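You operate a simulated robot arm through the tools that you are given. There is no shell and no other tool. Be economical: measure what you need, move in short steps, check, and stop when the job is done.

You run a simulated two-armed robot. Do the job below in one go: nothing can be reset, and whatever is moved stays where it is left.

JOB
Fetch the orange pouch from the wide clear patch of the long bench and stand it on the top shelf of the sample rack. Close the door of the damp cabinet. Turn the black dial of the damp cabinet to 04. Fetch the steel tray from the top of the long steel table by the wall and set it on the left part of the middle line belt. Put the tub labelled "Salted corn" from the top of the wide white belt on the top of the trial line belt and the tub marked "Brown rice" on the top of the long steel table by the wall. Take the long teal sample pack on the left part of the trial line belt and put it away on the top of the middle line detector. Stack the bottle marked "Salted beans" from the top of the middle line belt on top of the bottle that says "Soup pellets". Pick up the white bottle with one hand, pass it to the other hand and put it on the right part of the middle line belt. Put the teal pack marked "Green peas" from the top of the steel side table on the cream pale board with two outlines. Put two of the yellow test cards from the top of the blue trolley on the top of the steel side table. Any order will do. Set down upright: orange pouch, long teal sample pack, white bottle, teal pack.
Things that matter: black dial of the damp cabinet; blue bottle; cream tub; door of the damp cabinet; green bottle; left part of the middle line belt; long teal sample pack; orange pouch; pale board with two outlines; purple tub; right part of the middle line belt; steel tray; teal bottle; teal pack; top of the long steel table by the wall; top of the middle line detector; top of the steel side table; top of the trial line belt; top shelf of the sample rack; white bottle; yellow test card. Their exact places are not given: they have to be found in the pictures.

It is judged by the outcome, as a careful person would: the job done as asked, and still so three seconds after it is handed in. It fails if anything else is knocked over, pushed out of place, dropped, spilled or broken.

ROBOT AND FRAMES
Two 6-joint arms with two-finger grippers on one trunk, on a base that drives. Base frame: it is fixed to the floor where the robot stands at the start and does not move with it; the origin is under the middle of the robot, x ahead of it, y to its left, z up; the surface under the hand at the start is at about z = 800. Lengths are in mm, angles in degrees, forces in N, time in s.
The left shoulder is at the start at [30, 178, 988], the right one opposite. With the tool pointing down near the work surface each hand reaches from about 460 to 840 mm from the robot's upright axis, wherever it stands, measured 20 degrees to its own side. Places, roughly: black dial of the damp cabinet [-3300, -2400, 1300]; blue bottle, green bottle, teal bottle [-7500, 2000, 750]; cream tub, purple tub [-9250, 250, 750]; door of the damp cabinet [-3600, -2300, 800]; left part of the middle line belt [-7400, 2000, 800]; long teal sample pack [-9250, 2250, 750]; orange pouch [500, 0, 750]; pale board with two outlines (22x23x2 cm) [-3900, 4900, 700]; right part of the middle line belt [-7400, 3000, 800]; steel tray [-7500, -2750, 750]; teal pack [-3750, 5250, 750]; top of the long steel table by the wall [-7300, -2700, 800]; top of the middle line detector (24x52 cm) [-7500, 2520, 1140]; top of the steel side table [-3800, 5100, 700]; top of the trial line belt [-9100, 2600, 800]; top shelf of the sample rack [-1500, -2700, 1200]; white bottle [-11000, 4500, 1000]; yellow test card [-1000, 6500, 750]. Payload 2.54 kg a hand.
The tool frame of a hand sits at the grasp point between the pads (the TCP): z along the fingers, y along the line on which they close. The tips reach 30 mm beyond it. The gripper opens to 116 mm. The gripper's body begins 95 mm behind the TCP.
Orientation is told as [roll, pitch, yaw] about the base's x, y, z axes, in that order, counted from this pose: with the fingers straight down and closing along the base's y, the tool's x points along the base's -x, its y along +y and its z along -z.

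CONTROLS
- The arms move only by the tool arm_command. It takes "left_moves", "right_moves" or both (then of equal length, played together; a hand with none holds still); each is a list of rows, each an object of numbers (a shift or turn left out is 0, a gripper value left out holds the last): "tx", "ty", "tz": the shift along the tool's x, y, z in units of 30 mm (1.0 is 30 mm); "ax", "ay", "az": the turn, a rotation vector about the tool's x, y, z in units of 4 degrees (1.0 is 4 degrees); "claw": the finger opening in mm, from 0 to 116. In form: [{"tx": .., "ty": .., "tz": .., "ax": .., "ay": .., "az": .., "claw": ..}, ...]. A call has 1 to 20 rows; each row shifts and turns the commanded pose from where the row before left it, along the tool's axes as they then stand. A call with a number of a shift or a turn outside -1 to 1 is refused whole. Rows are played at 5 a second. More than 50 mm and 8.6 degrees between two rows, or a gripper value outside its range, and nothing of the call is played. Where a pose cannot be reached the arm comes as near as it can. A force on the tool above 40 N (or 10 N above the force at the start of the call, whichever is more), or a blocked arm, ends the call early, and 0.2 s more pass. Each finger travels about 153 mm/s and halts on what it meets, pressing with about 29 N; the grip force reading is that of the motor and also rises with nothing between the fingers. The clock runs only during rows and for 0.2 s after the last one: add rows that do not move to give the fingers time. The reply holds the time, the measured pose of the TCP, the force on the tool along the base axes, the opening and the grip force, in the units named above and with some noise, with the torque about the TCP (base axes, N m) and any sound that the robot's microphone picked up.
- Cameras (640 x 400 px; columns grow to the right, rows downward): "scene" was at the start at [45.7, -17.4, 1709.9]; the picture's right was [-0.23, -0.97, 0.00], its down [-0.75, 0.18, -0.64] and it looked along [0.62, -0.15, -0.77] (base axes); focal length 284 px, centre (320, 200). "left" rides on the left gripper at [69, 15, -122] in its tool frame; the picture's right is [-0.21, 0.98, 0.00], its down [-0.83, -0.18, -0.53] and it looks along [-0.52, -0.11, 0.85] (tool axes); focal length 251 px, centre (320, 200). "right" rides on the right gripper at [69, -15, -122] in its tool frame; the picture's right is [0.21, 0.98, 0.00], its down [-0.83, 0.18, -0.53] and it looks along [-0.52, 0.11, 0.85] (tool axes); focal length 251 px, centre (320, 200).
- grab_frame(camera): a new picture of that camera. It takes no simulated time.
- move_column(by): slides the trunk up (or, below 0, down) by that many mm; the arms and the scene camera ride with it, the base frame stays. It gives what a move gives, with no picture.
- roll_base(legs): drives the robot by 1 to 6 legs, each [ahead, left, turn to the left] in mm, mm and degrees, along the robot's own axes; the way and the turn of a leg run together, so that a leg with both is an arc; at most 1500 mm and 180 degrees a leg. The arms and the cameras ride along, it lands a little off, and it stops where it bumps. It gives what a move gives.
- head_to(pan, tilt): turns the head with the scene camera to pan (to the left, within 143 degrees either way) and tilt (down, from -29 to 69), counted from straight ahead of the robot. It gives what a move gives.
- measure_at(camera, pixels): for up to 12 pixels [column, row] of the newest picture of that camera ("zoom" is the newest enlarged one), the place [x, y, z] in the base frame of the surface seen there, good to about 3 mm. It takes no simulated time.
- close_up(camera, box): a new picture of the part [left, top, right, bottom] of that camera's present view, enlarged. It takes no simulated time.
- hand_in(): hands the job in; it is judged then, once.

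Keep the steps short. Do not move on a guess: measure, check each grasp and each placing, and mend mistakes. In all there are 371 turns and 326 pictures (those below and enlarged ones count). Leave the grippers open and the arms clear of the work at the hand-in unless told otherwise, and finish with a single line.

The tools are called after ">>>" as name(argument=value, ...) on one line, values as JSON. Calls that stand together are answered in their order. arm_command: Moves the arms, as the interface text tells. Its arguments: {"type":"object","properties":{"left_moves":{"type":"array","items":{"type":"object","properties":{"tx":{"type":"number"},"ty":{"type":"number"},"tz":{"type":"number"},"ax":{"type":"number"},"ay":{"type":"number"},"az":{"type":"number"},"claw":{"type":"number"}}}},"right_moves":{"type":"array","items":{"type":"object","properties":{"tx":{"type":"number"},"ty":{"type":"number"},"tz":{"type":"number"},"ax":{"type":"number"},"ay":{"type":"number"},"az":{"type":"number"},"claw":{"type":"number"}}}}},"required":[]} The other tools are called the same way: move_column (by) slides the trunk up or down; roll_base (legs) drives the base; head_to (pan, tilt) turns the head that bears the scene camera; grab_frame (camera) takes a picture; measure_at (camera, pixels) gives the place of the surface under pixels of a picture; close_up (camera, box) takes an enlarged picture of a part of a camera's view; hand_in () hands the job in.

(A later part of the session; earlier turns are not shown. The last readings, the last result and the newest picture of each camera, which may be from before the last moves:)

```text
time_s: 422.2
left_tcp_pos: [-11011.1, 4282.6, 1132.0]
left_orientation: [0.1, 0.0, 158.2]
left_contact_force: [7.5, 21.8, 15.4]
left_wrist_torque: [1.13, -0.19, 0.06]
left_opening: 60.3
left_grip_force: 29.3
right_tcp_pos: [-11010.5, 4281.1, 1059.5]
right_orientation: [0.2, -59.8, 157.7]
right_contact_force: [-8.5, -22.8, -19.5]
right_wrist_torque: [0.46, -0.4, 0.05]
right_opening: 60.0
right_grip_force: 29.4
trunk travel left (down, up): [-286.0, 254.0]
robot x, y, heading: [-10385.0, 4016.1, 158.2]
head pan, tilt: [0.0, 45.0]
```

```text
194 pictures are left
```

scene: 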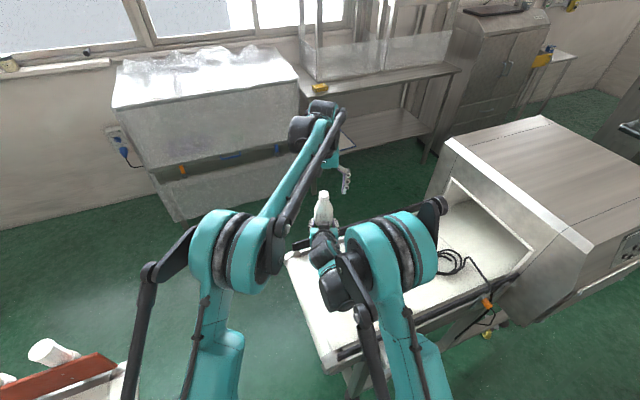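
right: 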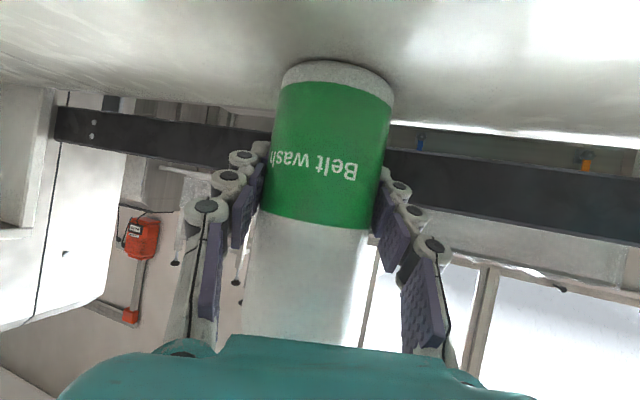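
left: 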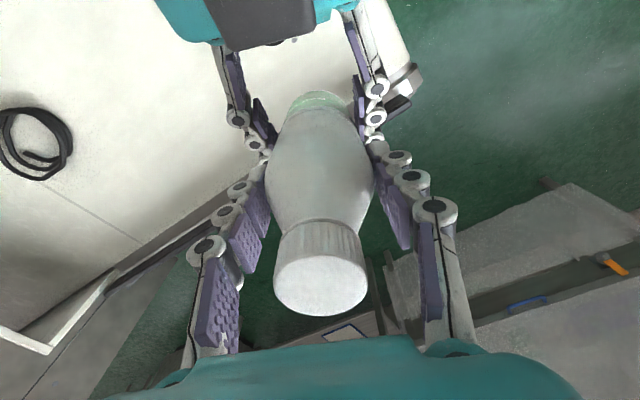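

Both hands hold it. The right hand opens and withdraws horizontally.

>>> arm_command(right_moves=[{"claw": 80}, {"claw": 100}, {"claw": 100}, {"tz": -0.8, "tx": 0.46}, {"tz": -0.8, "tx": 0.46}, {"tz": -0.8, "tx": 0.46}, {}])

>>> grab_frame(camera="left")

>>> grab_frame(camera="right")

```text
time_s: 423.8
left_tcp_pos: [-11013.7, 4280.9, 1130.6]
left_orientation: [0.2, -0.1, 158.2]
left_contact_force: [-0.4, -0.1, -4.4]
left_wrist_torque: [0.0, 0.03, 0.0]
left_opening: 60.1
left_grip_force: 28.9
right_tcp_pos: [-10939.2, 4251.1, 1069.0]
right_orientation: [0.0, -59.6, 157.7]
right_contact_force: [0.7, 0.5, -0.5]
right_wrist_torque: [0.02, -0.02, -0.02]
right_opening: 99.9
right_grip_force: 0.1
right hand out of reach, approached as far as the arm can: row 6
trunk travel left (down, up): [-286.0, 254.0]
robot x, y, heading: [-10385.1, 4019.2, 158.0]
head pan, tilt: [0.0, 45.0]
```

```text
193 pictures are left
```

left: 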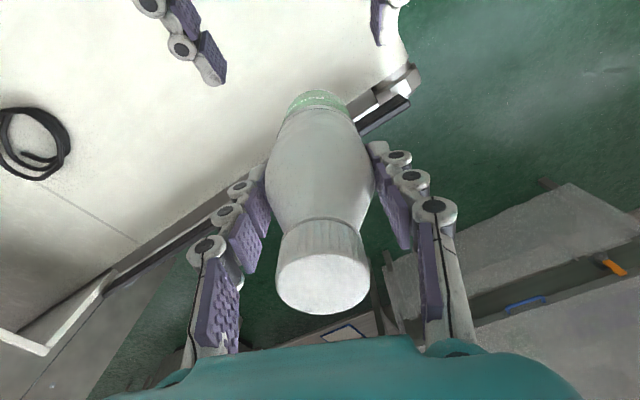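

```text
192 pictures are left
```

right: 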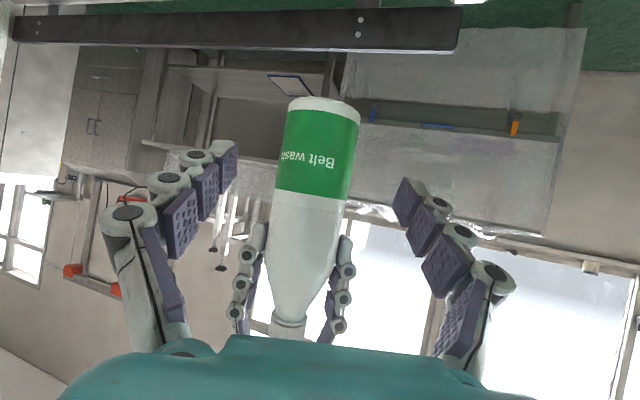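

Handover done: the left hand holds the bottle (4.4 N). I'll clear the right hand to its side and raise the trunk.

>>> arm_command(right_moves=[{"ty": -1}, {"ty": -1}, {"ty": -1}, {"ty": -1}, {"ty": -1}, {"ay": 1}, {"ay": 1}, {"ay": 1}, {"ay": 1}, {"ay": 1}, {"ay": 1}, {"ay": 1}, {"ay": 1}, {"ay": 1}, {"ay": 1}, {"ay": 1}, {"ay": 1}, {"ay": 1}, {"ay": 1}, {"ay": 1}])

>>> move_column(by=250)

>>> grab_frame(camera="scene")

```text
time_s: 428.0
left_tcp_pos: [-11011.6, 4280.5, 1131.2]
left_orientation: [0.2, -0.1, 158.2]
left_contact_force: [0.0, -0.2, -4.4]
left_wrist_torque: [0.02, -0.02, -0.04]
left_opening: 60.4
left_grip_force: 28.9
right_tcp_pos: [-10897.4, 4392.6, 1086.5]
right_orientation: [0.1, 0.3, 157.9]
right_contact_force: [0.2, 0.1, -0.9]
right_wrist_torque: [-0.02, 0.0, 0.01]
right_opening: 100.0
right_grip_force: 0.0
right hand out of reach, approached as far as the arm can: row 1, 2, 3, 4
trunk travel left (down, up): [-286.0, 254.0]
robot x, y, heading: [-10382.4, 4016.4, 158.2]
head pan, tilt: [0.0, 45.0]
```

```text
time_s: 430.6
left_tcp_pos: [-11013.1, 4281.7, 1382.1]
left_orientation: [0.2, -0.2, 158.2]
left_contact_force: [0.4, 0.1, -4.3]
left_wrist_torque: [0.02, 0.03, 0.02]
left_opening: 60.4
left_grip_force: 29.7
right_tcp_pos: [-10897.2, 4391.1, 1336.8]
right_orientation: [0.0, 0.2, 157.9]
right_contact_force: [1.0, -0.1, 0.0]
right_wrist_torque: [-0.01, 0.01, -0.02]
right_opening: 100.0
right_grip_force: 0.1
trunk travel left (down, up): [-536.0, 4.0]
robot x, y, heading: [-10382.1, 4010.4, 158.0]
head pan, tilt: [0.0, 45.0]
```

```text
191 pictures are left
```

scene: 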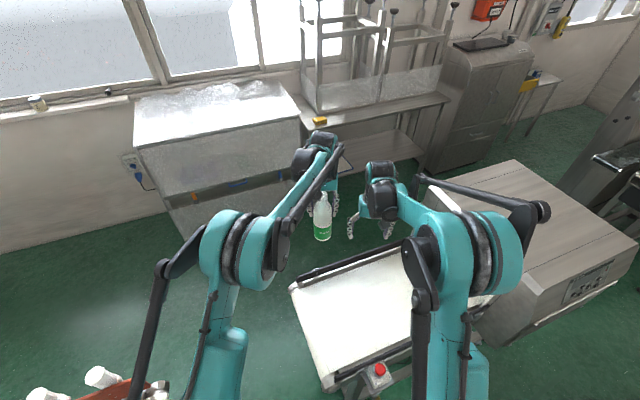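

I'll retract the left hand with the bottle, straighten the base and reverse out along the corridor.

>>> arm_command(left_moves=[{"tx": 0.9, "ty": 0.6}, {"tx": 0.9, "ty": 0.6}, {"tx": 0.9, "ty": 0.6}, {"tx": 0.9, "ty": 0.6}, {"tx": 0.9, "ty": 0.6}, {"tx": 0.9, "ty": 0.6}])

>>> roll_base(legs=[[0, 0, 22]])

>>> roll_base(legs=[[-1050, 0, 0]])

```text
time_s: 432.0
left_tcp_pos: [-10902.1, 4119.8, 1383.0]
left_orientation: [0.1, -0.2, 158.2]
left_contact_force: [1.1, -1.2, -4.1]
left_wrist_torque: [0.01, 0.03, -0.02]
left_opening: 60.4
left_grip_force: 29.2
right_tcp_pos: [-10897.1, 4390.4, 1337.9]
right_orientation: [0.1, 0.2, 157.9]
right_contact_force: [-0.1, -0.3, 1.5]
right_wrist_torque: [0.01, 0.03, 0.03]
right_opening: 100.0
right_grip_force: 0.0
trunk travel left (down, up): [-536.0, 4.0]
robot x, y, heading: [-10382.3, 4015.2, 157.8]
head pan, tilt: [0.0, 45.0]
```

```text
time_s: 433.5
left_tcp_pos: [-10904.7, 3920.0, 1381.9]
left_orientation: [0.1, -0.1, -179.9]
left_contact_force: [0.3, 0.6, -4.7]
left_wrist_torque: [0.01, 0.0, -0.02]
left_opening: 60.3
left_grip_force: 29.0
right_tcp_pos: [-10999.8, 4173.6, 1337.2]
right_orientation: [0.0, 0.1, 179.8]
right_contact_force: [-0.7, -0.4, 0.0]
right_wrist_torque: [0.0, 0.01, -0.02]
right_opening: 100.2
right_grip_force: 0.1
trunk travel left (down, up): [-536.0, 4.0]
robot x, y, heading: [-10382.0, 4015.6, 180.0]
head pan, tilt: [0.0, 45.0]
```

```text
time_s: 438.9
left_tcp_pos: [-9857.2, 3917.5, 1381.5]
left_orientation: [0.2, -0.1, 179.9]
left_contact_force: [-1.2, 0.4, -5.4]
left_wrist_torque: [0.0, -0.01, -0.01]
left_opening: 60.2
left_grip_force: 28.6
right_tcp_pos: [-9950.5, 4172.2, 1337.2]
right_orientation: [0.1, 0.2, 179.6]
right_contact_force: [0.3, 0.0, -0.4]
right_wrist_torque: [0.0, 0.02, -0.02]
right_opening: 99.8
right_grip_force: 0.0
trunk travel left (down, up): [-536.0, 4.0]
robot x, y, heading: [-9334.0, 4010.2, 179.7]
head pan, tilt: [0.0, 45.0]
```

>>> roll_base(legs=[[0, -12, 0.3], [-1070, 0, 0]])

>>> roll_base(legs=[[0, 550, 0], [0, 0, 90], [0, 0, 90]])

>>> head_to(pan=20, tilt=48)

>>> grab_frame(camera="scene")

```text
time_s: 444.7
left_tcp_pos: [-8805.0, 3926.0, 1380.8]
left_orientation: [0.2, -0.1, 179.3]
left_contact_force: [0.0, 0.7, -4.8]
left_wrist_torque: [0.05, 0.02, 0.0]
left_opening: 60.2
left_grip_force: 29.3
right_tcp_pos: [-8895.0, 4180.2, 1336.3]
right_orientation: [0.1, 0.2, 179.0]
right_contact_force: [0.4, 0.0, -0.3]
right_wrist_torque: [-0.02, -0.01, 0.03]
right_opening: 99.8
right_grip_force: 0.2
trunk travel left (down, up): [-536.0, 4.0]
robot x, y, heading: [-8280.4, 4016.1, 179.3]
head pan, tilt: [0.0, 45.0]
```

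```text
time_s: 455.4
left_tcp_pos: [-7761.1, 3544.9, 1381.3]
left_orientation: [0.1, -0.1, -2.4]
left_contact_force: [-0.3, 0.4, -5.4]
left_wrist_torque: [-0.02, 0.0, 0.02]
left_opening: 60.3
left_grip_force: 29.1
right_tcp_pos: [-7676.8, 3287.8, 1337.4]
right_orientation: [0.1, 0.2, -2.7]
right_contact_force: [-1.0, 0.1, -0.8]
right_wrist_torque: [0.02, 0.01, 0.02]
right_opening: 100.1
right_grip_force: 0.0
trunk travel left (down, up): [-536.0, 4.0]
robot x, y, heading: [-8281.4, 3466.8, -2.4]
head pan, tilt: [0.0, 45.0]
```

```text
time_s: 456.2
left_tcp_pos: [-7760.7, 3545.8, 1382.0]
left_orientation: [0.2, -0.2, -2.5]
left_contact_force: [0.5, 0.1, -3.9]
left_wrist_torque: [0.0, -0.01, -0.02]
left_opening: 60.2
left_grip_force: 28.7
right_tcp_pos: [-7676.8, 3288.0, 1338.2]
right_orientation: [0.0, 0.1, -2.8]
right_contact_force: [0.1, 0.3, -0.2]
right_wrist_torque: [0.0, -0.02, -0.01]
right_opening: 100.0
right_grip_force: 0.0
trunk travel left (down, up): [-536.0, 4.0]
robot x, y, heading: [-8288.3, 3469.1, -2.5]
head pan, tilt: [20.0, 48.0]
```

```text
190 pictures are left
```

scene: 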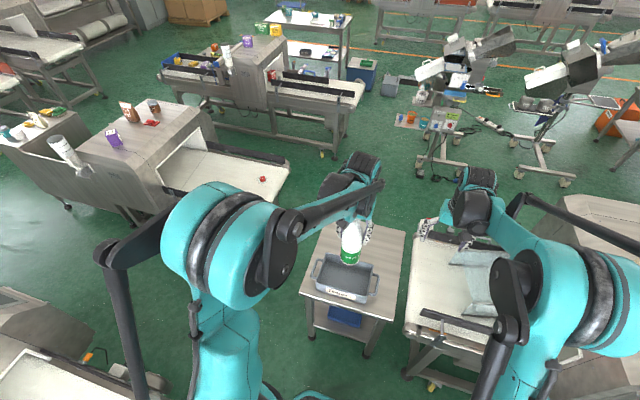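

The right part of the middle belt is at (460,280), with a translucent item on it. I'll shift right 330 mm and look from above.

>>> roll_base(legs=[[0, 0, 2.5], [0, -330, 0]])

>>> grab_frame(camera="left")

>>> grab_frame(camera="right")

>>> head_to(pan=0, tilt=50)

>>> grab_frame(camera="scene")

```text
time_s: 458.8
left_tcp_pos: [-7764.6, 3236.3, 1382.4]
left_orientation: [0.1, -0.1, -0.3]
left_contact_force: [-0.3, 0.2, -3.8]
left_wrist_torque: [0.01, -0.03, -0.01]
left_opening: 59.7
left_grip_force: 28.7
right_tcp_pos: [-7672.0, 2982.1, 1337.0]
right_orientation: [0.0, 0.3, -0.5]
right_contact_force: [-0.3, -0.1, -0.1]
right_wrist_torque: [0.0, 0.0, 0.0]
right_opening: 100.1
right_grip_force: 0.0
trunk travel left (down, up): [-536.0, 4.0]
robot x, y, heading: [-8289.0, 3142.8, -0.3]
head pan, tilt: [20.0, 48.0]
```

```text
189 pictures are left
```

left: 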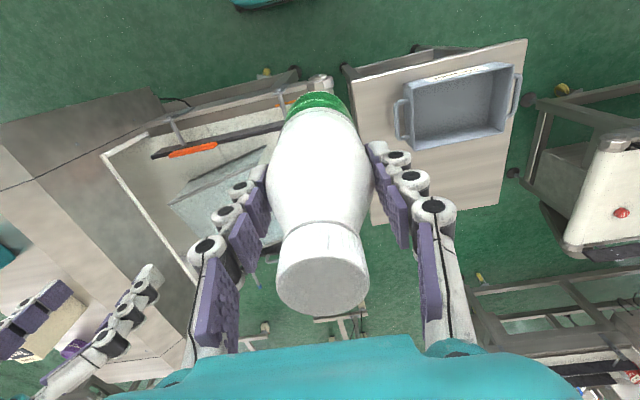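

```text
188 pictures are left
```

right: 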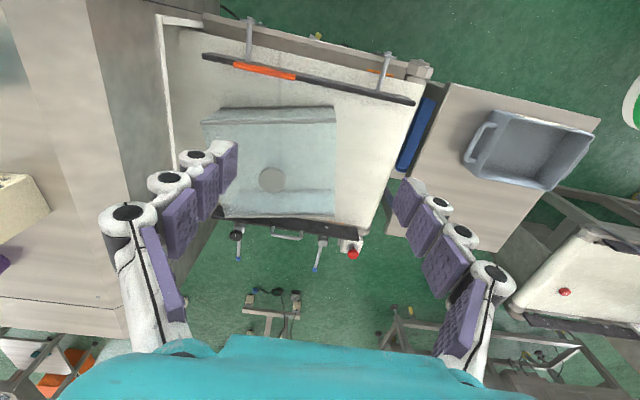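

```text
time_s: 459.7
left_tcp_pos: [-7765.2, 3235.5, 1381.5]
left_orientation: [0.2, 0.0, -0.2]
left_contact_force: [-1.1, 0.1, -4.2]
left_wrist_torque: [0.02, -0.02, 0.01]
left_opening: 60.0
left_grip_force: 29.4
right_tcp_pos: [-7671.8, 2981.1, 1336.0]
right_orientation: [0.1, 0.2, -0.6]
right_contact_force: [-0.9, -0.9, -0.2]
right_wrist_torque: [0.02, -0.01, -0.01]
right_opening: 100.0
right_grip_force: 0.0
trunk travel left (down, up): [-536.0, 4.0]
robot x, y, heading: [-8283.8, 3137.3, -0.5]
head pan, tilt: [0.0, 50.0]
```

```text
187 pictures are left
```

scene: 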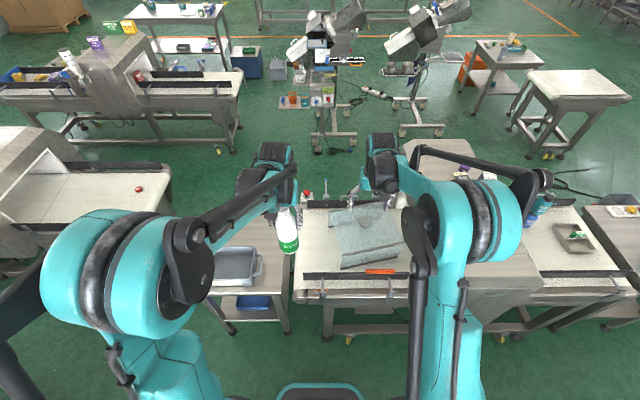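

Free belt strip between the sheet's edge (335,150) and the belt's end (395,170) in the right view. Measuring.

>>> measure_at(camera="right", pixels=[[335, 115], [334, 205], [333, 160], [370, 160], [405, 130], [380, 220], [360, 215], [345, 215], [350, 130], [410, 103], [375, 190], [395, 160]])

```text
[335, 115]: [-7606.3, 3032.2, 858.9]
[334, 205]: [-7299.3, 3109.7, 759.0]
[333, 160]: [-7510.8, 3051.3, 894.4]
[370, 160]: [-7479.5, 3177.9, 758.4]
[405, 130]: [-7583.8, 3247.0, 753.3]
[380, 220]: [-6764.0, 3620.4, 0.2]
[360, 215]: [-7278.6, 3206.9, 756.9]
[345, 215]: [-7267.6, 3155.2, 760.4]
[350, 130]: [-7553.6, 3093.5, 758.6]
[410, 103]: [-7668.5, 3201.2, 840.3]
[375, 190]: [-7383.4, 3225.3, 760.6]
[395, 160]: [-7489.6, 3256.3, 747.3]
```

I'll set the bottle at about (-7460,3145). Drive 150 mm ahead, then position the hand above.

>>> roll_base(legs=[[150, 0, 0.4]])

>>> arm_command(left_moves=[{"tx": -0.86, "ty": -0.5}, {"tx": -0.86, "ty": -0.5}, {"tx": -0.86, "ty": -0.5}, {"tx": -0.86, "ty": -0.5}, {"tx": -0.86, "ty": -0.5}, {"tx": -0.86, "ty": -0.5}, {}], right_moves=[{"tx": 1}, {"tx": 1}, {"tx": 1}, {}, {}, {}, {}])

>>> move_column(by=-300)

>>> grab_frame(camera="left")

>>> grab_frame(camera="scene")

```text
time_s: 461.0
left_tcp_pos: [-7619.1, 3240.6, 1383.1]
left_orientation: [0.2, -0.2, 0.2]
left_contact_force: [0.6, 0.2, -4.3]
left_wrist_torque: [-0.02, -0.06, 0.02]
left_opening: 60.2
left_grip_force: 29.1
right_tcp_pos: [-7523.9, 2985.7, 1338.5]
right_orientation: [0.1, 0.2, -0.1]
right_contact_force: [-0.6, -0.7, 0.5]
right_wrist_torque: [-0.01, 0.0, 0.02]
right_opening: 99.9
right_grip_force: 0.0
trunk travel left (down, up): [-536.0, 4.0]
robot x, y, heading: [-8137.0, 3139.1, 0.1]
head pan, tilt: [0.0, 50.0]
```

```text
time_s: 462.6
left_tcp_pos: [-7462.8, 3148.0, 1382.3]
left_orientation: [0.3, 0.0, 0.3]
left_contact_force: [-0.1, -0.4, -4.2]
left_wrist_torque: [-0.01, -0.02, 0.01]
left_opening: 60.0
left_grip_force: 28.7
right_tcp_pos: [-7612.2, 2984.7, 1338.1]
right_orientation: [0.2, 0.2, -0.1]
right_contact_force: [0.1, -0.3, 1.3]
right_wrist_torque: [0.0, -0.01, 0.02]
right_opening: 99.7
right_grip_force: 0.0
trunk travel left (down, up): [-536.0, 4.0]
robot x, y, heading: [-8140.5, 3142.5, -0.2]
head pan, tilt: [0.0, 50.0]
```

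```text
time_s: 465.6
left_tcp_pos: [-7461.6, 3148.8, 1081.8]
left_orientation: [0.3, -0.1, 0.2]
left_contact_force: [0.2, -0.5, -4.6]
left_wrist_torque: [-0.02, -0.01, 0.0]
left_opening: 60.0
left_grip_force: 28.7
right_tcp_pos: [-7612.9, 2984.9, 1038.4]
right_orientation: [0.1, 0.2, -0.1]
right_contact_force: [0.3, -0.1, 0.3]
right_wrist_torque: [0.03, 0.01, -0.02]
right_opening: 100.1
right_grip_force: 0.1
trunk travel left (down, up): [-236.0, 304.0]
robot x, y, heading: [-8139.4, 3140.2, 0.1]
head pan, tilt: [0.0, 50.0]
```

```text
186 pictures are left
```

left: 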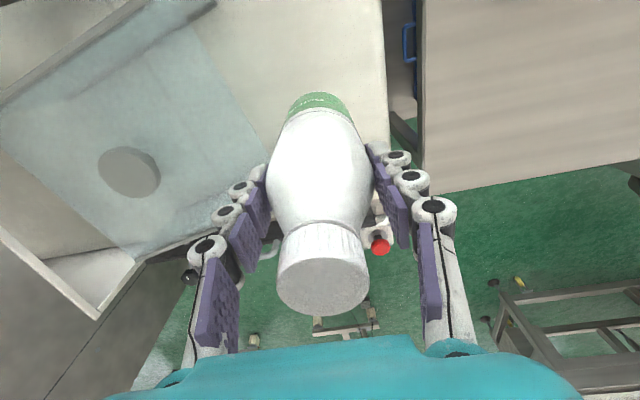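

```text
185 pictures are left
```

scene: 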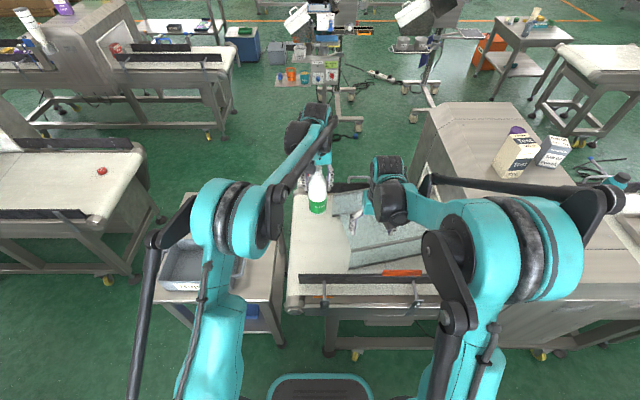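

>>> measure_at(camera="left", pixels=[[262, 145], [240, 90], [210, 30], [255, 165], [280, 90], [340, 95], [380, 60], [385, 120], [160, 240]])

```text
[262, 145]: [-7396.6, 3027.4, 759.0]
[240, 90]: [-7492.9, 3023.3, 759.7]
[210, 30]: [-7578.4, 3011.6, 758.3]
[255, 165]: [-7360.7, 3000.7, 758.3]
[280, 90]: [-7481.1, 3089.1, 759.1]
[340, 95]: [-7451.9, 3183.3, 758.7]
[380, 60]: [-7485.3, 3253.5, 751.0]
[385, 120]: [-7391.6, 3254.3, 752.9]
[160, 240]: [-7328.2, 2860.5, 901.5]
```

Clear. Lowering the bottle to contact.

>>> arm_command(left_moves=[{"tz": 0.9}, {"tz": 0.9}, {"tz": 0.9}, {"tz": 0.9}, {"tz": 0.9}, {"tz": 0.9}, {"tz": 0.75}, {"tz": 0.06}, {"tz": 0.06}, {"tz": 0.05}, {}])

```text
time_s: 468.0
left_tcp_pos: [-7462.6, 3149.6, 893.6]
left_orientation: [0.3, -0.2, 0.2]
left_contact_force: [4.6, -3.1, 13.3]
left_wrist_torque: [0.13, -0.65, -0.14]
left_opening: 60.2
left_grip_force: 29.0
right_tcp_pos: [-7612.8, 2986.1, 1038.3]
right_orientation: [0.2, 0.3, -0.1]
right_contact_force: [-1.1, 0.1, 1.1]
right_wrist_torque: [0.04, -0.01, 0.0]
right_opening: 99.9
right_grip_force: 0.0
trunk travel left (down, up): [-236.0, 304.0]
robot x, y, heading: [-8138.9, 3140.2, 0.1]
head pan, tilt: [0.0, 50.0]
```

Contact. Opening gently and lifting off.

>>> arm_command(left_moves=[{"tz": 0.02, "claw": 62}, {"claw": 66}, {"claw": 72}, {"claw": 90}, {"claw": 90}, {"tz": -0.5}, {"tz": -1}, {"tz": -1}, {"tz": -1}, {"tz": -1}, {"tz": -1}, {"tz": -1}])

>>> grab_frame(camera="left")

>>> grab_frame(camera="scene")

```text
time_s: 470.6
left_tcp_pos: [-7464.1, 3148.3, 1088.5]
left_orientation: [0.3, -0.1, 0.2]
left_contact_force: [-0.3, -0.3, -0.6]
left_wrist_torque: [0.01, -0.02, -0.01]
left_opening: 90.0
left_grip_force: 0.0
right_tcp_pos: [-7611.7, 2984.1, 1038.0]
right_orientation: [0.1, 0.3, -0.1]
right_contact_force: [0.6, 0.4, -0.2]
right_wrist_torque: [-0.02, 0.02, 0.0]
right_opening: 100.1
right_grip_force: 0.2
trunk travel left (down, up): [-236.0, 304.0]
robot x, y, heading: [-8137.6, 3142.7, -0.3]
head pan, tilt: [0.0, 50.0]
```

```text
184 pictures are left
```

left: 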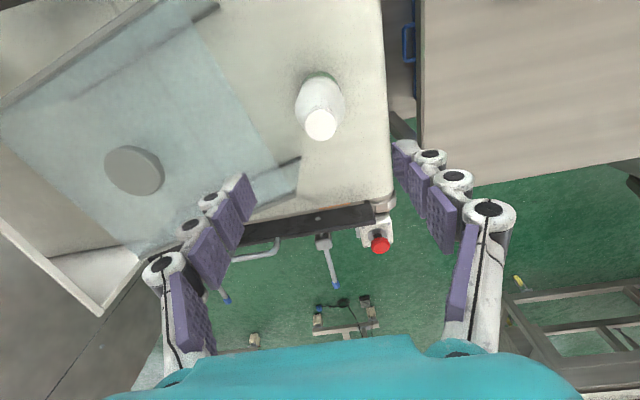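

```text
183 pictures are left
```

scene: 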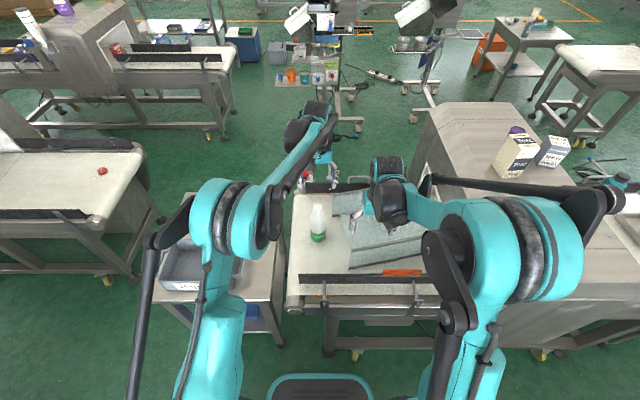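

The bottle stands on the belt. Next, "Brown rice". I'll raise the trunk, back off, turn south and drive down the aisle.

>>> move_column(by=290)

>>> arm_command(left_moves=[{"tx": 1}, {"tx": 1}, {"tx": 1}, {"tx": 1}, {"tx": 1}, {"tx": 1}])

>>> roll_base(legs=[[-120, 0, 0], [0, 0, -90], [1400, 0, 0], [440, 0, 0]])

>>> head_to(pan=-60, tilt=45)

>>> grab_frame(camera="scene")

```text
time_s: 473.6
left_tcp_pos: [-7463.9, 3147.6, 1377.1]
left_orientation: [0.2, -0.1, 0.2]
left_contact_force: [-0.6, -0.4, 0.1]
left_wrist_torque: [-0.01, -0.02, -0.02]
left_opening: 89.9
left_grip_force: 0.0
right_tcp_pos: [-7611.9, 2984.1, 1328.0]
right_orientation: [0.1, 0.3, -0.1]
right_contact_force: [0.3, 0.2, 0.1]
right_wrist_torque: [-0.04, 0.01, -0.06]
right_opening: 99.8
right_grip_force: 0.0
trunk travel left (down, up): [-526.0, 14.0]
robot x, y, heading: [-8137.8, 3141.9, 0.0]
head pan, tilt: [0.0, 50.0]
```

```text
time_s: 474.9
left_tcp_pos: [-7646.4, 3147.0, 1377.7]
left_orientation: [0.2, -0.2, 0.2]
left_contact_force: [-0.4, -0.9, 0.1]
left_wrist_torque: [0.01, -0.05, -0.05]
left_opening: 90.3
left_grip_force: 0.1
right_tcp_pos: [-7612.9, 2983.7, 1328.3]
right_orientation: [0.1, 0.2, -0.1]
right_contact_force: [0.0, 0.3, -0.5]
right_wrist_torque: [0.02, -0.04, -0.01]
right_opening: 99.8
right_grip_force: 0.1
trunk travel left (down, up): [-526.0, 14.0]
robot x, y, heading: [-8137.6, 3143.7, 0.3]
head pan, tilt: [0.0, 50.0]
```

```text
time_s: 489.0
left_tcp_pos: [-8313.1, 786.7, 1380.2]
left_orientation: [0.0, -0.2, -91.7]
left_contact_force: [1.1, 0.2, 0.1]
left_wrist_torque: [-0.02, 0.02, -0.01]
left_opening: 90.2
left_grip_force: 0.1
right_tcp_pos: [-8476.5, 760.5, 1329.3]
right_orientation: [0.1, 0.3, -92.0]
right_contact_force: [-0.1, -0.8, -0.1]
right_wrist_torque: [-0.03, 0.02, -0.01]
right_opening: 99.9
right_grip_force: 0.1
trunk travel left (down, up): [-526.0, 14.0]
robot x, y, heading: [-8306.1, 1280.2, -91.8]
head pan, tilt: [0.0, 50.0]
```

```text
time_s: 490.3
left_tcp_pos: [-8314.8, 785.0, 1378.5]
left_orientation: [0.3, 0.0, -91.7]
left_contact_force: [-0.8, -0.5, 0.6]
left_wrist_torque: [0.02, 0.03, 0.01]
left_opening: 90.0
left_grip_force: 0.1
right_tcp_pos: [-8476.5, 758.3, 1326.2]
right_orientation: [0.1, 0.1, -92.1]
right_contact_force: [-0.5, 0.1, 0.2]
right_wrist_torque: [0.02, 0.0, -0.03]
right_opening: 99.9
right_grip_force: 0.1
trunk travel left (down, up): [-526.0, 14.0]
robot x, y, heading: [-8303.6, 1279.8, -92.0]
head pan, tilt: [-60.0, 45.0]
```

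```text
182 pictures are left
```

scene: 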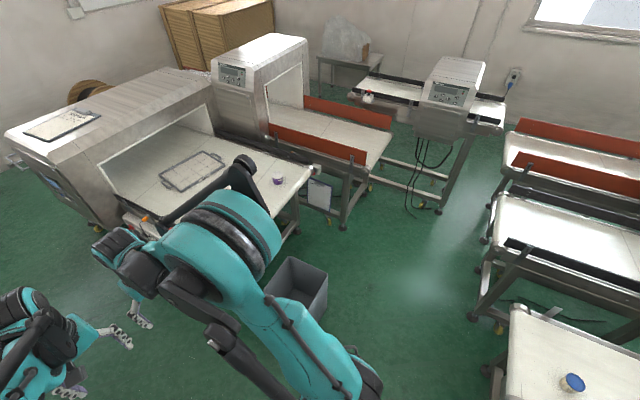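

The floor between the tub belt and the trial belt is open. Measuring the bin, belt ends and tub.

>>> measure_at(camera="scene", pixels=[[278, 181], [327, 285], [293, 257], [300, 320], [310, 170], [365, 160], [345, 228], [503, 375], [490, 305], [320, 215], [265, 285], [400, 290]])

```text
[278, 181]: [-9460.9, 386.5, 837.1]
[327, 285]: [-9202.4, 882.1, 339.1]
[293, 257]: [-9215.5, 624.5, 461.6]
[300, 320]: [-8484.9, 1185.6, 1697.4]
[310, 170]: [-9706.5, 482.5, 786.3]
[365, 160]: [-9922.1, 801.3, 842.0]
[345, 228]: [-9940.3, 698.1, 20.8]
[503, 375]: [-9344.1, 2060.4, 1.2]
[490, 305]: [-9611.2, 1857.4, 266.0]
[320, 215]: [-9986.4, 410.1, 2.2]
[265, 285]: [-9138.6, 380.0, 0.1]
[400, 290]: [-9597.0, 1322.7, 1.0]
```

The bin spans x -8900…-9215, y 620…880. I'll go west at y≈1285 to x≈-9480, then ahead.

>>> roll_base(legs=[[0, 0, 2], [0, -1176, 0]])

>>> head_to(pan=0, tilt=50)

>>> grab_frame(camera="scene")

```text
time_s: 496.7
left_tcp_pos: [-9490.7, 785.9, 1378.9]
left_orientation: [0.2, -0.1, -89.9]
left_contact_force: [-0.8, 0.1, 0.3]
left_wrist_torque: [-0.01, -0.02, 0.0]
left_opening: 89.9
left_grip_force: 0.1
right_tcp_pos: [-9653.1, 752.6, 1328.1]
right_orientation: [0.1, 0.1, -90.1]
right_contact_force: [-0.1, -0.8, 0.0]
right_wrist_torque: [0.05, -0.03, 0.01]
right_opening: 100.1
right_grip_force: 0.0
trunk travel left (down, up): [-526.0, 14.0]
robot x, y, heading: [-9496.8, 1280.9, -89.7]
head pan, tilt: [-60.0, 45.0]
```

```text
time_s: 498.0
left_tcp_pos: [-9491.8, 786.3, 1377.6]
left_orientation: [0.2, 0.0, -89.9]
left_contact_force: [0.7, 0.7, 1.1]
left_wrist_torque: [0.0, -0.02, -0.02]
left_opening: 89.8
left_grip_force: 0.1
right_tcp_pos: [-9653.4, 752.4, 1328.4]
right_orientation: [0.0, 0.2, -90.2]
right_contact_force: [0.1, 0.6, 0.5]
right_wrist_torque: [0.04, 0.02, 0.01]
right_opening: 100.0
right_grip_force: 0.1
trunk travel left (down, up): [-526.0, 14.0]
robot x, y, heading: [-9496.9, 1276.3, -89.9]
head pan, tilt: [0.0, 50.0]
```

```text
181 pictures are left
```

scene: 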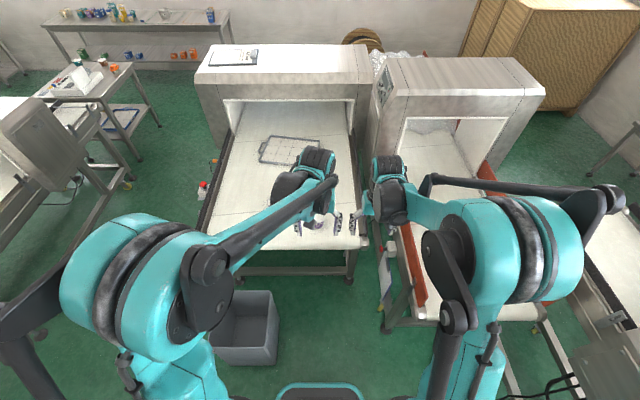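

The left hand is in line with the tub; I'll use the left. Drive 200 mm ahead and look with the left camera.

>>> roll_base(legs=[[200, 0, 0]])

>>> move_column(by=-200)

>>> grab_frame(camera="left")

```text
time_s: 499.6
left_tcp_pos: [-9491.9, 588.7, 1380.3]
left_orientation: [0.2, -0.2, -90.0]
left_contact_force: [-0.6, -0.2, -0.1]
left_wrist_torque: [-0.01, 0.03, 0.0]
left_opening: 89.9
left_grip_force: 0.0
right_tcp_pos: [-9654.0, 556.9, 1328.5]
right_orientation: [0.1, 0.1, -90.2]
right_contact_force: [0.4, -0.3, 0.7]
right_wrist_torque: [-0.03, -0.02, 0.0]
right_opening: 100.3
right_grip_force: 0.1
trunk travel left (down, up): [-526.0, 14.0]
robot x, y, heading: [-9496.6, 1080.3, -90.4]
head pan, tilt: [0.0, 50.0]
```

```text
time_s: 501.8
left_tcp_pos: [-9492.1, 586.4, 1178.8]
left_orientation: [0.2, 0.0, -90.0]
left_contact_force: [0.0, -0.1, -0.7]
left_wrist_torque: [0.0, -0.03, 0.04]
left_opening: 90.1
left_grip_force: 0.2
right_tcp_pos: [-9654.8, 555.3, 1127.9]
right_orientation: [0.0, 0.1, -90.3]
right_contact_force: [0.3, 0.0, 0.6]
right_wrist_torque: [-0.01, 0.02, 0.0]
right_opening: 100.0
right_grip_force: 0.0
trunk travel left (down, up): [-326.0, 214.0]
robot x, y, heading: [-9495.1, 1081.7, -90.0]
head pan, tilt: [0.0, 50.0]
```

```text
180 pictures are left
```

left: 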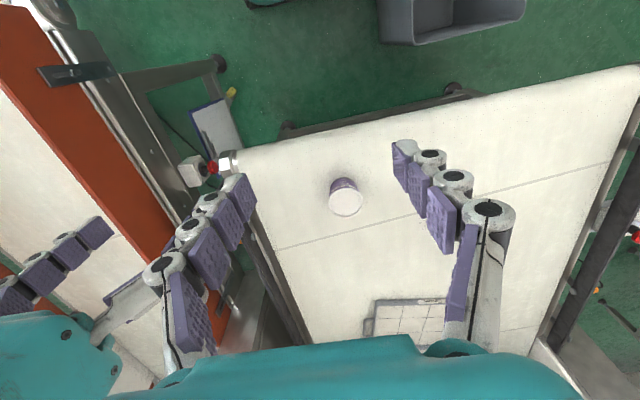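

>>> measure_at(camera="left", pixels=[[346, 202], [331, 202], [361, 202], [346, 190], [346, 214], [344, 182], [205, 168]])

>>> close_up(camera="left", box=[310, 160, 380, 230])

```text
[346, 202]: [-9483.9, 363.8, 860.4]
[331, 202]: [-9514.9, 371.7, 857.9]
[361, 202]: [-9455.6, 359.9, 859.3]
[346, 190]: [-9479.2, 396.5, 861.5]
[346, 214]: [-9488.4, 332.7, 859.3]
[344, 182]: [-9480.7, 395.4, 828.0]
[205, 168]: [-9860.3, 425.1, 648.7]
```

```text
5.71 times, centred on (345, 195) of left
```

zoom: 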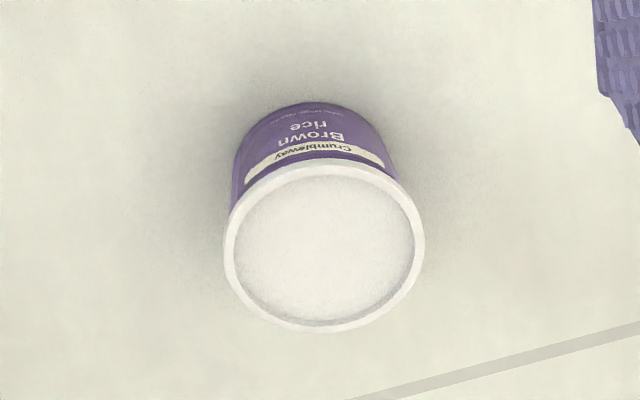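

It reads "Brown rice", centre (-9485,364). I'll go over it, descend and grip.

>>> arm_command(left_moves=[{"tx": -1, "ty": 0.23, "claw": 108}, {"tx": -1}, {"tx": -1}, {"tx": -1}, {"tx": -1}, {"tx": -1}, {"tx": -1}, {"tx": -0.42}, {"tz": 1}, {"tz": 1}, {"tz": 1}, {"tz": 1}, {"tz": 1}, {"tz": 1}, {"tz": 1}, {"tz": 1}, {}])

>>> grab_frame(camera="left")

```text
time_s: 505.4
left_tcp_pos: [-9483.9, 365.3, 938.7]
left_orientation: [0.2, -0.1, -90.0]
left_contact_force: [0.3, 0.0, 0.7]
left_wrist_torque: [-0.03, -0.01, -0.01]
left_opening: 108.2
left_grip_force: 0.0
right_tcp_pos: [-9655.8, 556.2, 1128.3]
right_orientation: [0.1, 0.2, -90.2]
right_contact_force: [0.8, 0.0, -0.5]
right_wrist_torque: [-0.01, -0.03, -0.01]
right_opening: 100.2
right_grip_force: 0.1
trunk travel left (down, up): [-326.0, 214.0]
robot x, y, heading: [-9496.9, 1077.6, -90.3]
head pan, tilt: [0.0, 50.0]
```

```text
178 pictures are left
```

left: 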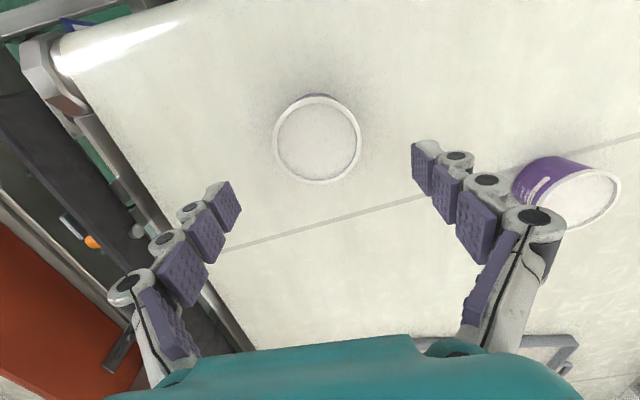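

Centred. Descend and close.

>>> arm_command(left_moves=[{"tz": 1}, {"tz": 1}, {"tz": 1}, {"tz": 0.33}, {}, {"claw": 45}, {"claw": 45}, {"claw": 45}, {}, {"tz": -0.3}, {"tz": -0.6}, {"tz": -1}, {"tz": -1}, {"tz": -1}, {"tz": -1}])

>>> grab_frame(camera="left")

```text
time_s: 508.6
left_tcp_pos: [-9482.9, 378.2, 998.7]
left_orientation: [0.2, -0.1, -90.0]
left_contact_force: [-0.3, 0.1, -1.1]
left_wrist_torque: [0.01, 0.01, -0.02]
left_opening: 70.7
left_grip_force: 29.1
left hand out of reach, approached as far as the arm can: row 3, 4
right_tcp_pos: [-9654.4, 554.9, 1127.9]
right_orientation: [0.1, 0.2, -90.2]
right_contact_force: [-0.5, 0.4, -0.6]
right_wrist_torque: [0.0, -0.04, -0.01]
right_opening: 100.2
right_grip_force: 0.0
trunk travel left (down, up): [-326.0, 214.0]
robot x, y, heading: [-9498.1, 1080.6, -90.2]
head pan, tilt: [0.0, 50.0]
```

```text
177 pictures are left
```

left: 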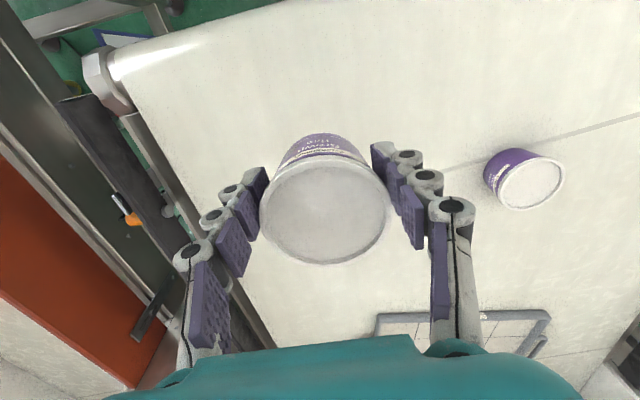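

Gripped and lifted (70.7 mm). I'll check the tub's height in the hand.

>>> measure_at(camera="left", pixels=[[325, 215], [325, 250], [325, 180], [275, 215], [375, 215]])

>>> move_column(by=200)

```text
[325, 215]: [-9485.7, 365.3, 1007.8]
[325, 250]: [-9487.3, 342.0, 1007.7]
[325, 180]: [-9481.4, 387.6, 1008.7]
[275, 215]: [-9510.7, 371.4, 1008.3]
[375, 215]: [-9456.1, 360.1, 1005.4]
```

```text
time_s: 510.8
left_tcp_pos: [-9483.0, 376.7, 1197.8]
left_orientation: [0.2, -0.2, -90.0]
left_contact_force: [0.3, -0.6, -1.2]
left_wrist_torque: [0.0, 0.01, 0.0]
left_opening: 70.8
left_grip_force: 29.5
right_tcp_pos: [-9653.9, 555.0, 1328.2]
right_orientation: [0.0, 0.2, -90.3]
right_contact_force: [-1.0, 0.0, 0.2]
right_wrist_torque: [-0.01, -0.03, -0.01]
right_opening: 100.0
right_grip_force: 0.0
trunk travel left (down, up): [-526.0, 14.0]
robot x, y, heading: [-9500.7, 1084.2, -90.1]
head pan, tilt: [0.0, 50.0]
```

Tub bottom is 49 mm below the TCP. I'll retract, back out and drive to the south corridor facing the long table.

>>> arm_command(left_moves=[{"tx": 1}, {"tx": 1}, {"tx": 1}, {"tx": 1}, {"tx": 1}, {"tx": 1}])

>>> roll_base(legs=[[-210, 0, 0], [0, 1210, 0]])

>>> roll_base(legs=[[1450, 0, 0]])

```text
time_s: 512.2
left_tcp_pos: [-9482.9, 558.9, 1198.9]
left_orientation: [0.2, -0.2, -90.0]
left_contact_force: [0.2, -0.6, -1.8]
left_wrist_torque: [-0.02, 0.0, 0.0]
left_opening: 70.9
left_grip_force: 28.8
right_tcp_pos: [-9655.8, 556.3, 1327.7]
right_orientation: [0.1, 0.2, -90.4]
right_contact_force: [0.3, -0.7, 0.4]
right_wrist_torque: [-0.04, 0.03, 0.02]
right_opening: 99.9
right_grip_force: 0.0
trunk travel left (down, up): [-526.0, 14.0]
robot x, y, heading: [-9498.2, 1079.5, -90.1]
head pan, tilt: [0.0, 50.0]
```

```text
time_s: 519.6
left_tcp_pos: [-8253.2, 762.0, 1197.2]
left_orientation: [0.2, 0.0, -90.1]
left_contact_force: [-0.1, 0.3, -1.1]
left_wrist_torque: [0.03, -0.01, 0.0]
left_opening: 70.7
left_grip_force: 29.4
right_tcp_pos: [-8424.7, 761.4, 1328.5]
right_orientation: [0.1, 0.3, -90.4]
right_contact_force: [-0.5, -0.4, 0.8]
right_wrist_torque: [-0.03, 0.0, -0.01]
right_opening: 99.9
right_grip_force: 0.1
trunk travel left (down, up): [-526.0, 14.0]
robot x, y, heading: [-8262.1, 1290.8, -90.5]
head pan, tilt: [0.0, 50.0]
```

```text
time_s: 526.9
left_tcp_pos: [-8234.1, -698.0, 1197.2]
left_orientation: [0.3, -0.1, -88.8]
left_contact_force: [0.0, -0.6, -1.8]
left_wrist_torque: [0.03, 0.02, 0.02]
left_opening: 70.9
left_grip_force: 29.2
right_tcp_pos: [-8405.4, -703.0, 1327.6]
right_orientation: [0.1, 0.2, -89.3]
right_contact_force: [0.5, 0.6, 0.2]
right_wrist_torque: [0.0, 0.01, 0.0]
right_opening: 99.8
right_grip_force: 0.1
trunk travel left (down, up): [-526.0, 14.0]
robot x, y, heading: [-8260.3, -172.4, -89.2]
head pan, tilt: [0.0, 50.0]
```

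>>> roll_base(legs=[[1400, 0, -0.8], [480, 0, 0]])

>>> head_to(pan=25, tilt=48)

>>> grab_frame(camera="scene")

```text
time_s: 536.3
left_tcp_pos: [-8271.6, -2566.2, 1197.2]
left_orientation: [0.2, 0.0, -91.4]
left_contact_force: [0.3, 0.4, -1.1]
left_wrist_torque: [0.02, -0.01, -0.02]
left_opening: 70.5
left_grip_force: 28.7
right_tcp_pos: [-8442.7, -2564.6, 1328.6]
right_orientation: [0.0, 0.2, -91.8]
right_contact_force: [-0.2, -0.2, 0.1]
right_wrist_torque: [-0.02, -0.01, 0.02]
right_opening: 100.0
right_grip_force: 0.0
trunk travel left (down, up): [-526.0, 14.0]
robot x, y, heading: [-8274.8, -2042.1, -91.7]
head pan, tilt: [0.0, 50.0]
```

```text
time_s: 537.1
left_tcp_pos: [-8271.0, -2565.4, 1197.4]
left_orientation: [0.2, -0.1, -91.4]
left_contact_force: [0.2, 0.3, -2.0]
left_wrist_torque: [0.01, 0.01, 0.02]
left_opening: 70.6
left_grip_force: 29.2
right_tcp_pos: [-8443.5, -2564.7, 1328.4]
right_orientation: [0.1, 0.2, -91.5]
right_contact_force: [0.0, -0.4, 0.0]
right_wrist_torque: [0.03, -0.01, 0.0]
right_opening: 100.0
right_grip_force: 0.0
trunk travel left (down, up): [-526.0, 14.0]
robot x, y, heading: [-8276.3, -2041.5, -91.2]
head pan, tilt: [25.0, 48.0]
```

```text
176 pictures are left
```

scene: 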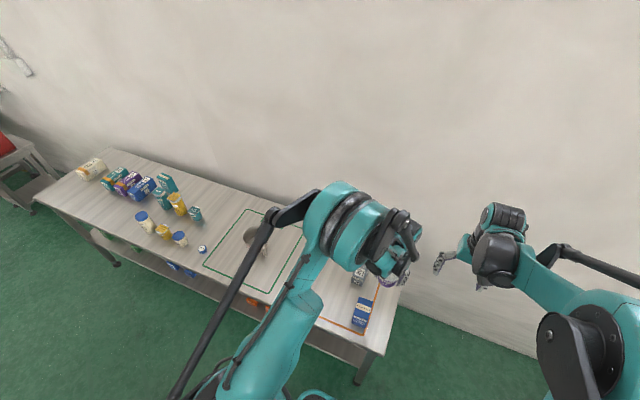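

Free area in front of the boxes near (110,210). Measuring it, then moving east along the corridor.

>>> measure_at(camera="scene", pixels=[[110, 210], [80, 200], [130, 195], [95, 170], [142, 220], [120, 190], [60, 195], [100, 225]])

>>> roll_base(legs=[[10, 0, 1.3], [0, 1400, 0]])

>>> grab_frame(camera="left")

```text
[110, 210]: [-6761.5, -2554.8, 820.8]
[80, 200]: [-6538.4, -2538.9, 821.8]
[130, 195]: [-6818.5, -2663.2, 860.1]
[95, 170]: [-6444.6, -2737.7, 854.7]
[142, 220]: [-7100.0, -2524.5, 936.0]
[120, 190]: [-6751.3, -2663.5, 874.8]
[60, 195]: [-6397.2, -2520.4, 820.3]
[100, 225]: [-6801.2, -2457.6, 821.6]
```

```text
time_s: 544.4
left_tcp_pos: [-6876.5, -2593.2, 1197.5]
left_orientation: [0.2, -0.1, -90.9]
left_contact_force: [0.4, -0.1, -1.6]
left_wrist_torque: [0.02, 0.02, 0.01]
left_opening: 70.5
left_grip_force: 29.2
right_tcp_pos: [-7049.0, -2593.4, 1328.3]
right_orientation: [0.1, 0.3, -91.2]
right_contact_force: [0.2, -0.4, 0.9]
right_wrist_torque: [0.01, 0.0, -0.02]
right_opening: 100.0
right_grip_force: 0.2
trunk travel left (down, up): [-526.0, 14.0]
robot x, y, heading: [-6880.8, -2067.2, -90.8]
head pan, tilt: [25.0, 48.0]
```

```text
175 pictures are left
```

left: 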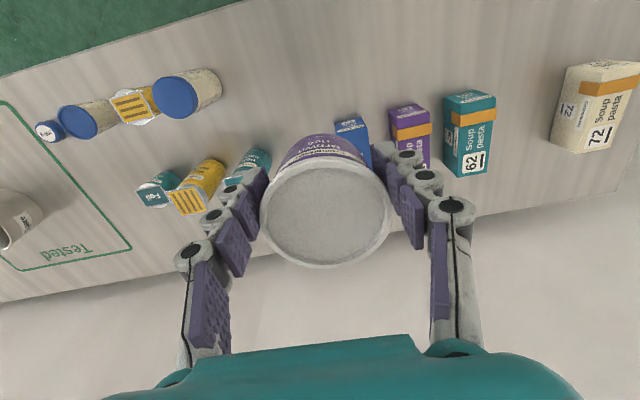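

I'll shift 180 mm further east so the tub goes to (-6700,-2550), pull the hand back 50 mm and lower the trunk.

>>> roll_base(legs=[[0, 180, 0.7]])

>>> arm_command(left_moves=[{"tx": 0.8}, {"tx": 0.8}])

>>> move_column(by=-240)

>>> grab_frame(camera="left")

```text
time_s: 546.0
left_tcp_pos: [-6687.5, -2595.0, 1198.0]
left_orientation: [0.2, -0.1, -90.2]
left_contact_force: [0.2, -0.4, -1.1]
left_wrist_torque: [0.03, -0.05, 0.0]
left_opening: 70.7
left_grip_force: 29.2
right_tcp_pos: [-6858.8, -2597.2, 1327.9]
right_orientation: [0.1, 0.1, -90.3]
right_contact_force: [-0.1, 0.3, 0.6]
right_wrist_torque: [0.04, -0.06, 0.0]
right_opening: 99.9
right_grip_force: 0.0
trunk travel left (down, up): [-526.0, 14.0]
robot x, y, heading: [-6696.2, -2069.5, -90.5]
head pan, tilt: [25.0, 48.0]
```

```text
time_s: 546.6
left_tcp_pos: [-6686.8, -2546.3, 1198.3]
left_orientation: [0.1, -0.2, -90.2]
left_contact_force: [-0.8, 0.2, -1.8]
left_wrist_torque: [-0.01, 0.01, 0.02]
left_opening: 70.4
left_grip_force: 29.2
right_tcp_pos: [-6857.3, -2596.6, 1327.7]
right_orientation: [0.1, 0.2, -90.6]
right_contact_force: [-0.8, -0.2, -0.2]
right_wrist_torque: [-0.04, 0.02, 0.04]
right_opening: 99.9
right_grip_force: 0.2
trunk travel left (down, up): [-526.0, 14.0]
robot x, y, heading: [-6697.5, -2072.4, -90.4]
head pan, tilt: [25.0, 48.0]
```

```text
time_s: 549.1
left_tcp_pos: [-6684.7, -2549.0, 958.1]
left_orientation: [0.2, -0.2, -90.3]
left_contact_force: [0.4, 0.0, -1.7]
left_wrist_torque: [0.04, 0.02, 0.01]
left_opening: 70.6
left_grip_force: 29.2
right_tcp_pos: [-6857.0, -2596.4, 1088.4]
right_orientation: [0.1, 0.3, -90.4]
right_contact_force: [-0.3, -0.1, 1.1]
right_wrist_torque: [0.03, -0.01, 0.02]
right_opening: 100.1
right_grip_force: 0.1
trunk travel left (down, up): [-286.0, 254.0]
robot x, y, heading: [-6700.8, -2068.6, -90.4]
head pan, tilt: [25.0, 48.0]
```

```text
174 pictures are left
```

left: 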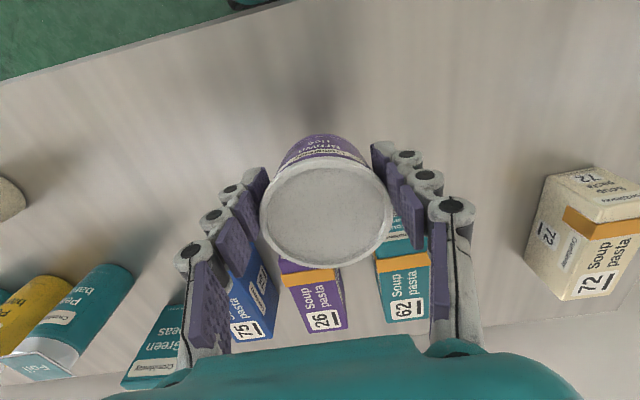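

>>> measure_at(camera="left", pixels=[[300, 275], [410, 245], [240, 275], [320, 70], [410, 262], [320, 300]])

```text
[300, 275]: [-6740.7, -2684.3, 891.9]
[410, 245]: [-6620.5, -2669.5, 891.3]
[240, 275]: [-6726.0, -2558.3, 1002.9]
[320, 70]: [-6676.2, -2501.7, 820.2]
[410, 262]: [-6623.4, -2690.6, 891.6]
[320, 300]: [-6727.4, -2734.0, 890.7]
```

Margin to the boxes is ≈55 mm. Lowering to contact.

>>> arm_command(left_moves=[{"tz": 0.9}, {"tz": 0.9}, {"tz": 0.9}, {"tz": 0.06}, {"tz": 0.06}, {"tz": 0.06}, {"tz": 0.05}, {}])

```text
time_s: 550.9
left_tcp_pos: [-6686.2, -2547.2, 870.7]
left_orientation: [0.2, -0.1, -90.3]
left_contact_force: [-0.4, -0.5, 1.1]
left_wrist_torque: [-0.05, -0.06, 0.02]
left_opening: 70.6
left_grip_force: 28.6
right_tcp_pos: [-6857.1, -2595.8, 1088.8]
right_orientation: [0.2, 0.3, -90.4]
right_contact_force: [0.5, 0.1, 0.3]
right_wrist_torque: [0.0, -0.01, -0.03]
right_opening: 100.0
right_grip_force: 0.0
trunk travel left (down, up): [-286.0, 254.0]
robot x, y, heading: [-6696.2, -2069.6, -90.2]
head pan, tilt: [25.0, 48.0]
```

>>> arm_command(left_moves=[{"tz": 0.05}, {"tz": 0.05}, {}, {"claw": 80}, {"claw": 92}, {"claw": 92}, {"tz": -0.6}, {"tz": -1}, {"tz": -1}, {"tz": -1}, {"tz": -1}, {"tz": -1}])

>>> grab_frame(camera="left")

```text
time_s: 553.5
left_tcp_pos: [-6684.6, -2545.3, 1035.3]
left_orientation: [0.2, -0.2, -90.1]
left_contact_force: [0.0, -0.7, -0.1]
left_wrist_torque: [0.02, 0.02, 0.0]
left_opening: 92.5
left_grip_force: 0.1
right_tcp_pos: [-6856.8, -2596.8, 1088.4]
right_orientation: [0.1, 0.2, -90.3]
right_contact_force: [0.7, -0.3, 0.5]
right_wrist_torque: [0.02, -0.01, 0.02]
right_opening: 100.0
right_grip_force: 0.0
trunk travel left (down, up): [-286.0, 254.0]
robot x, y, heading: [-6698.5, -2068.1, -90.3]
head pan, tilt: [25.0, 48.0]
```

```text
173 pictures are left
```

left: 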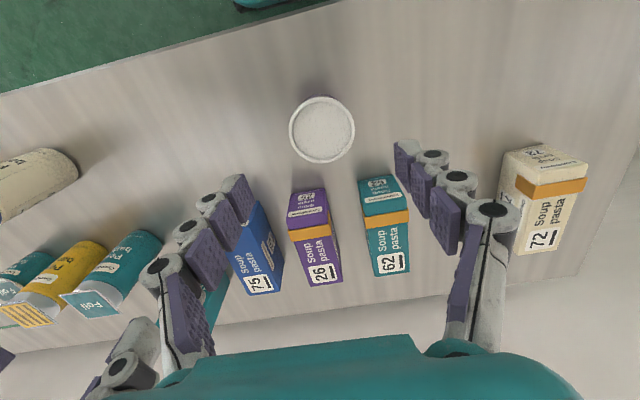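

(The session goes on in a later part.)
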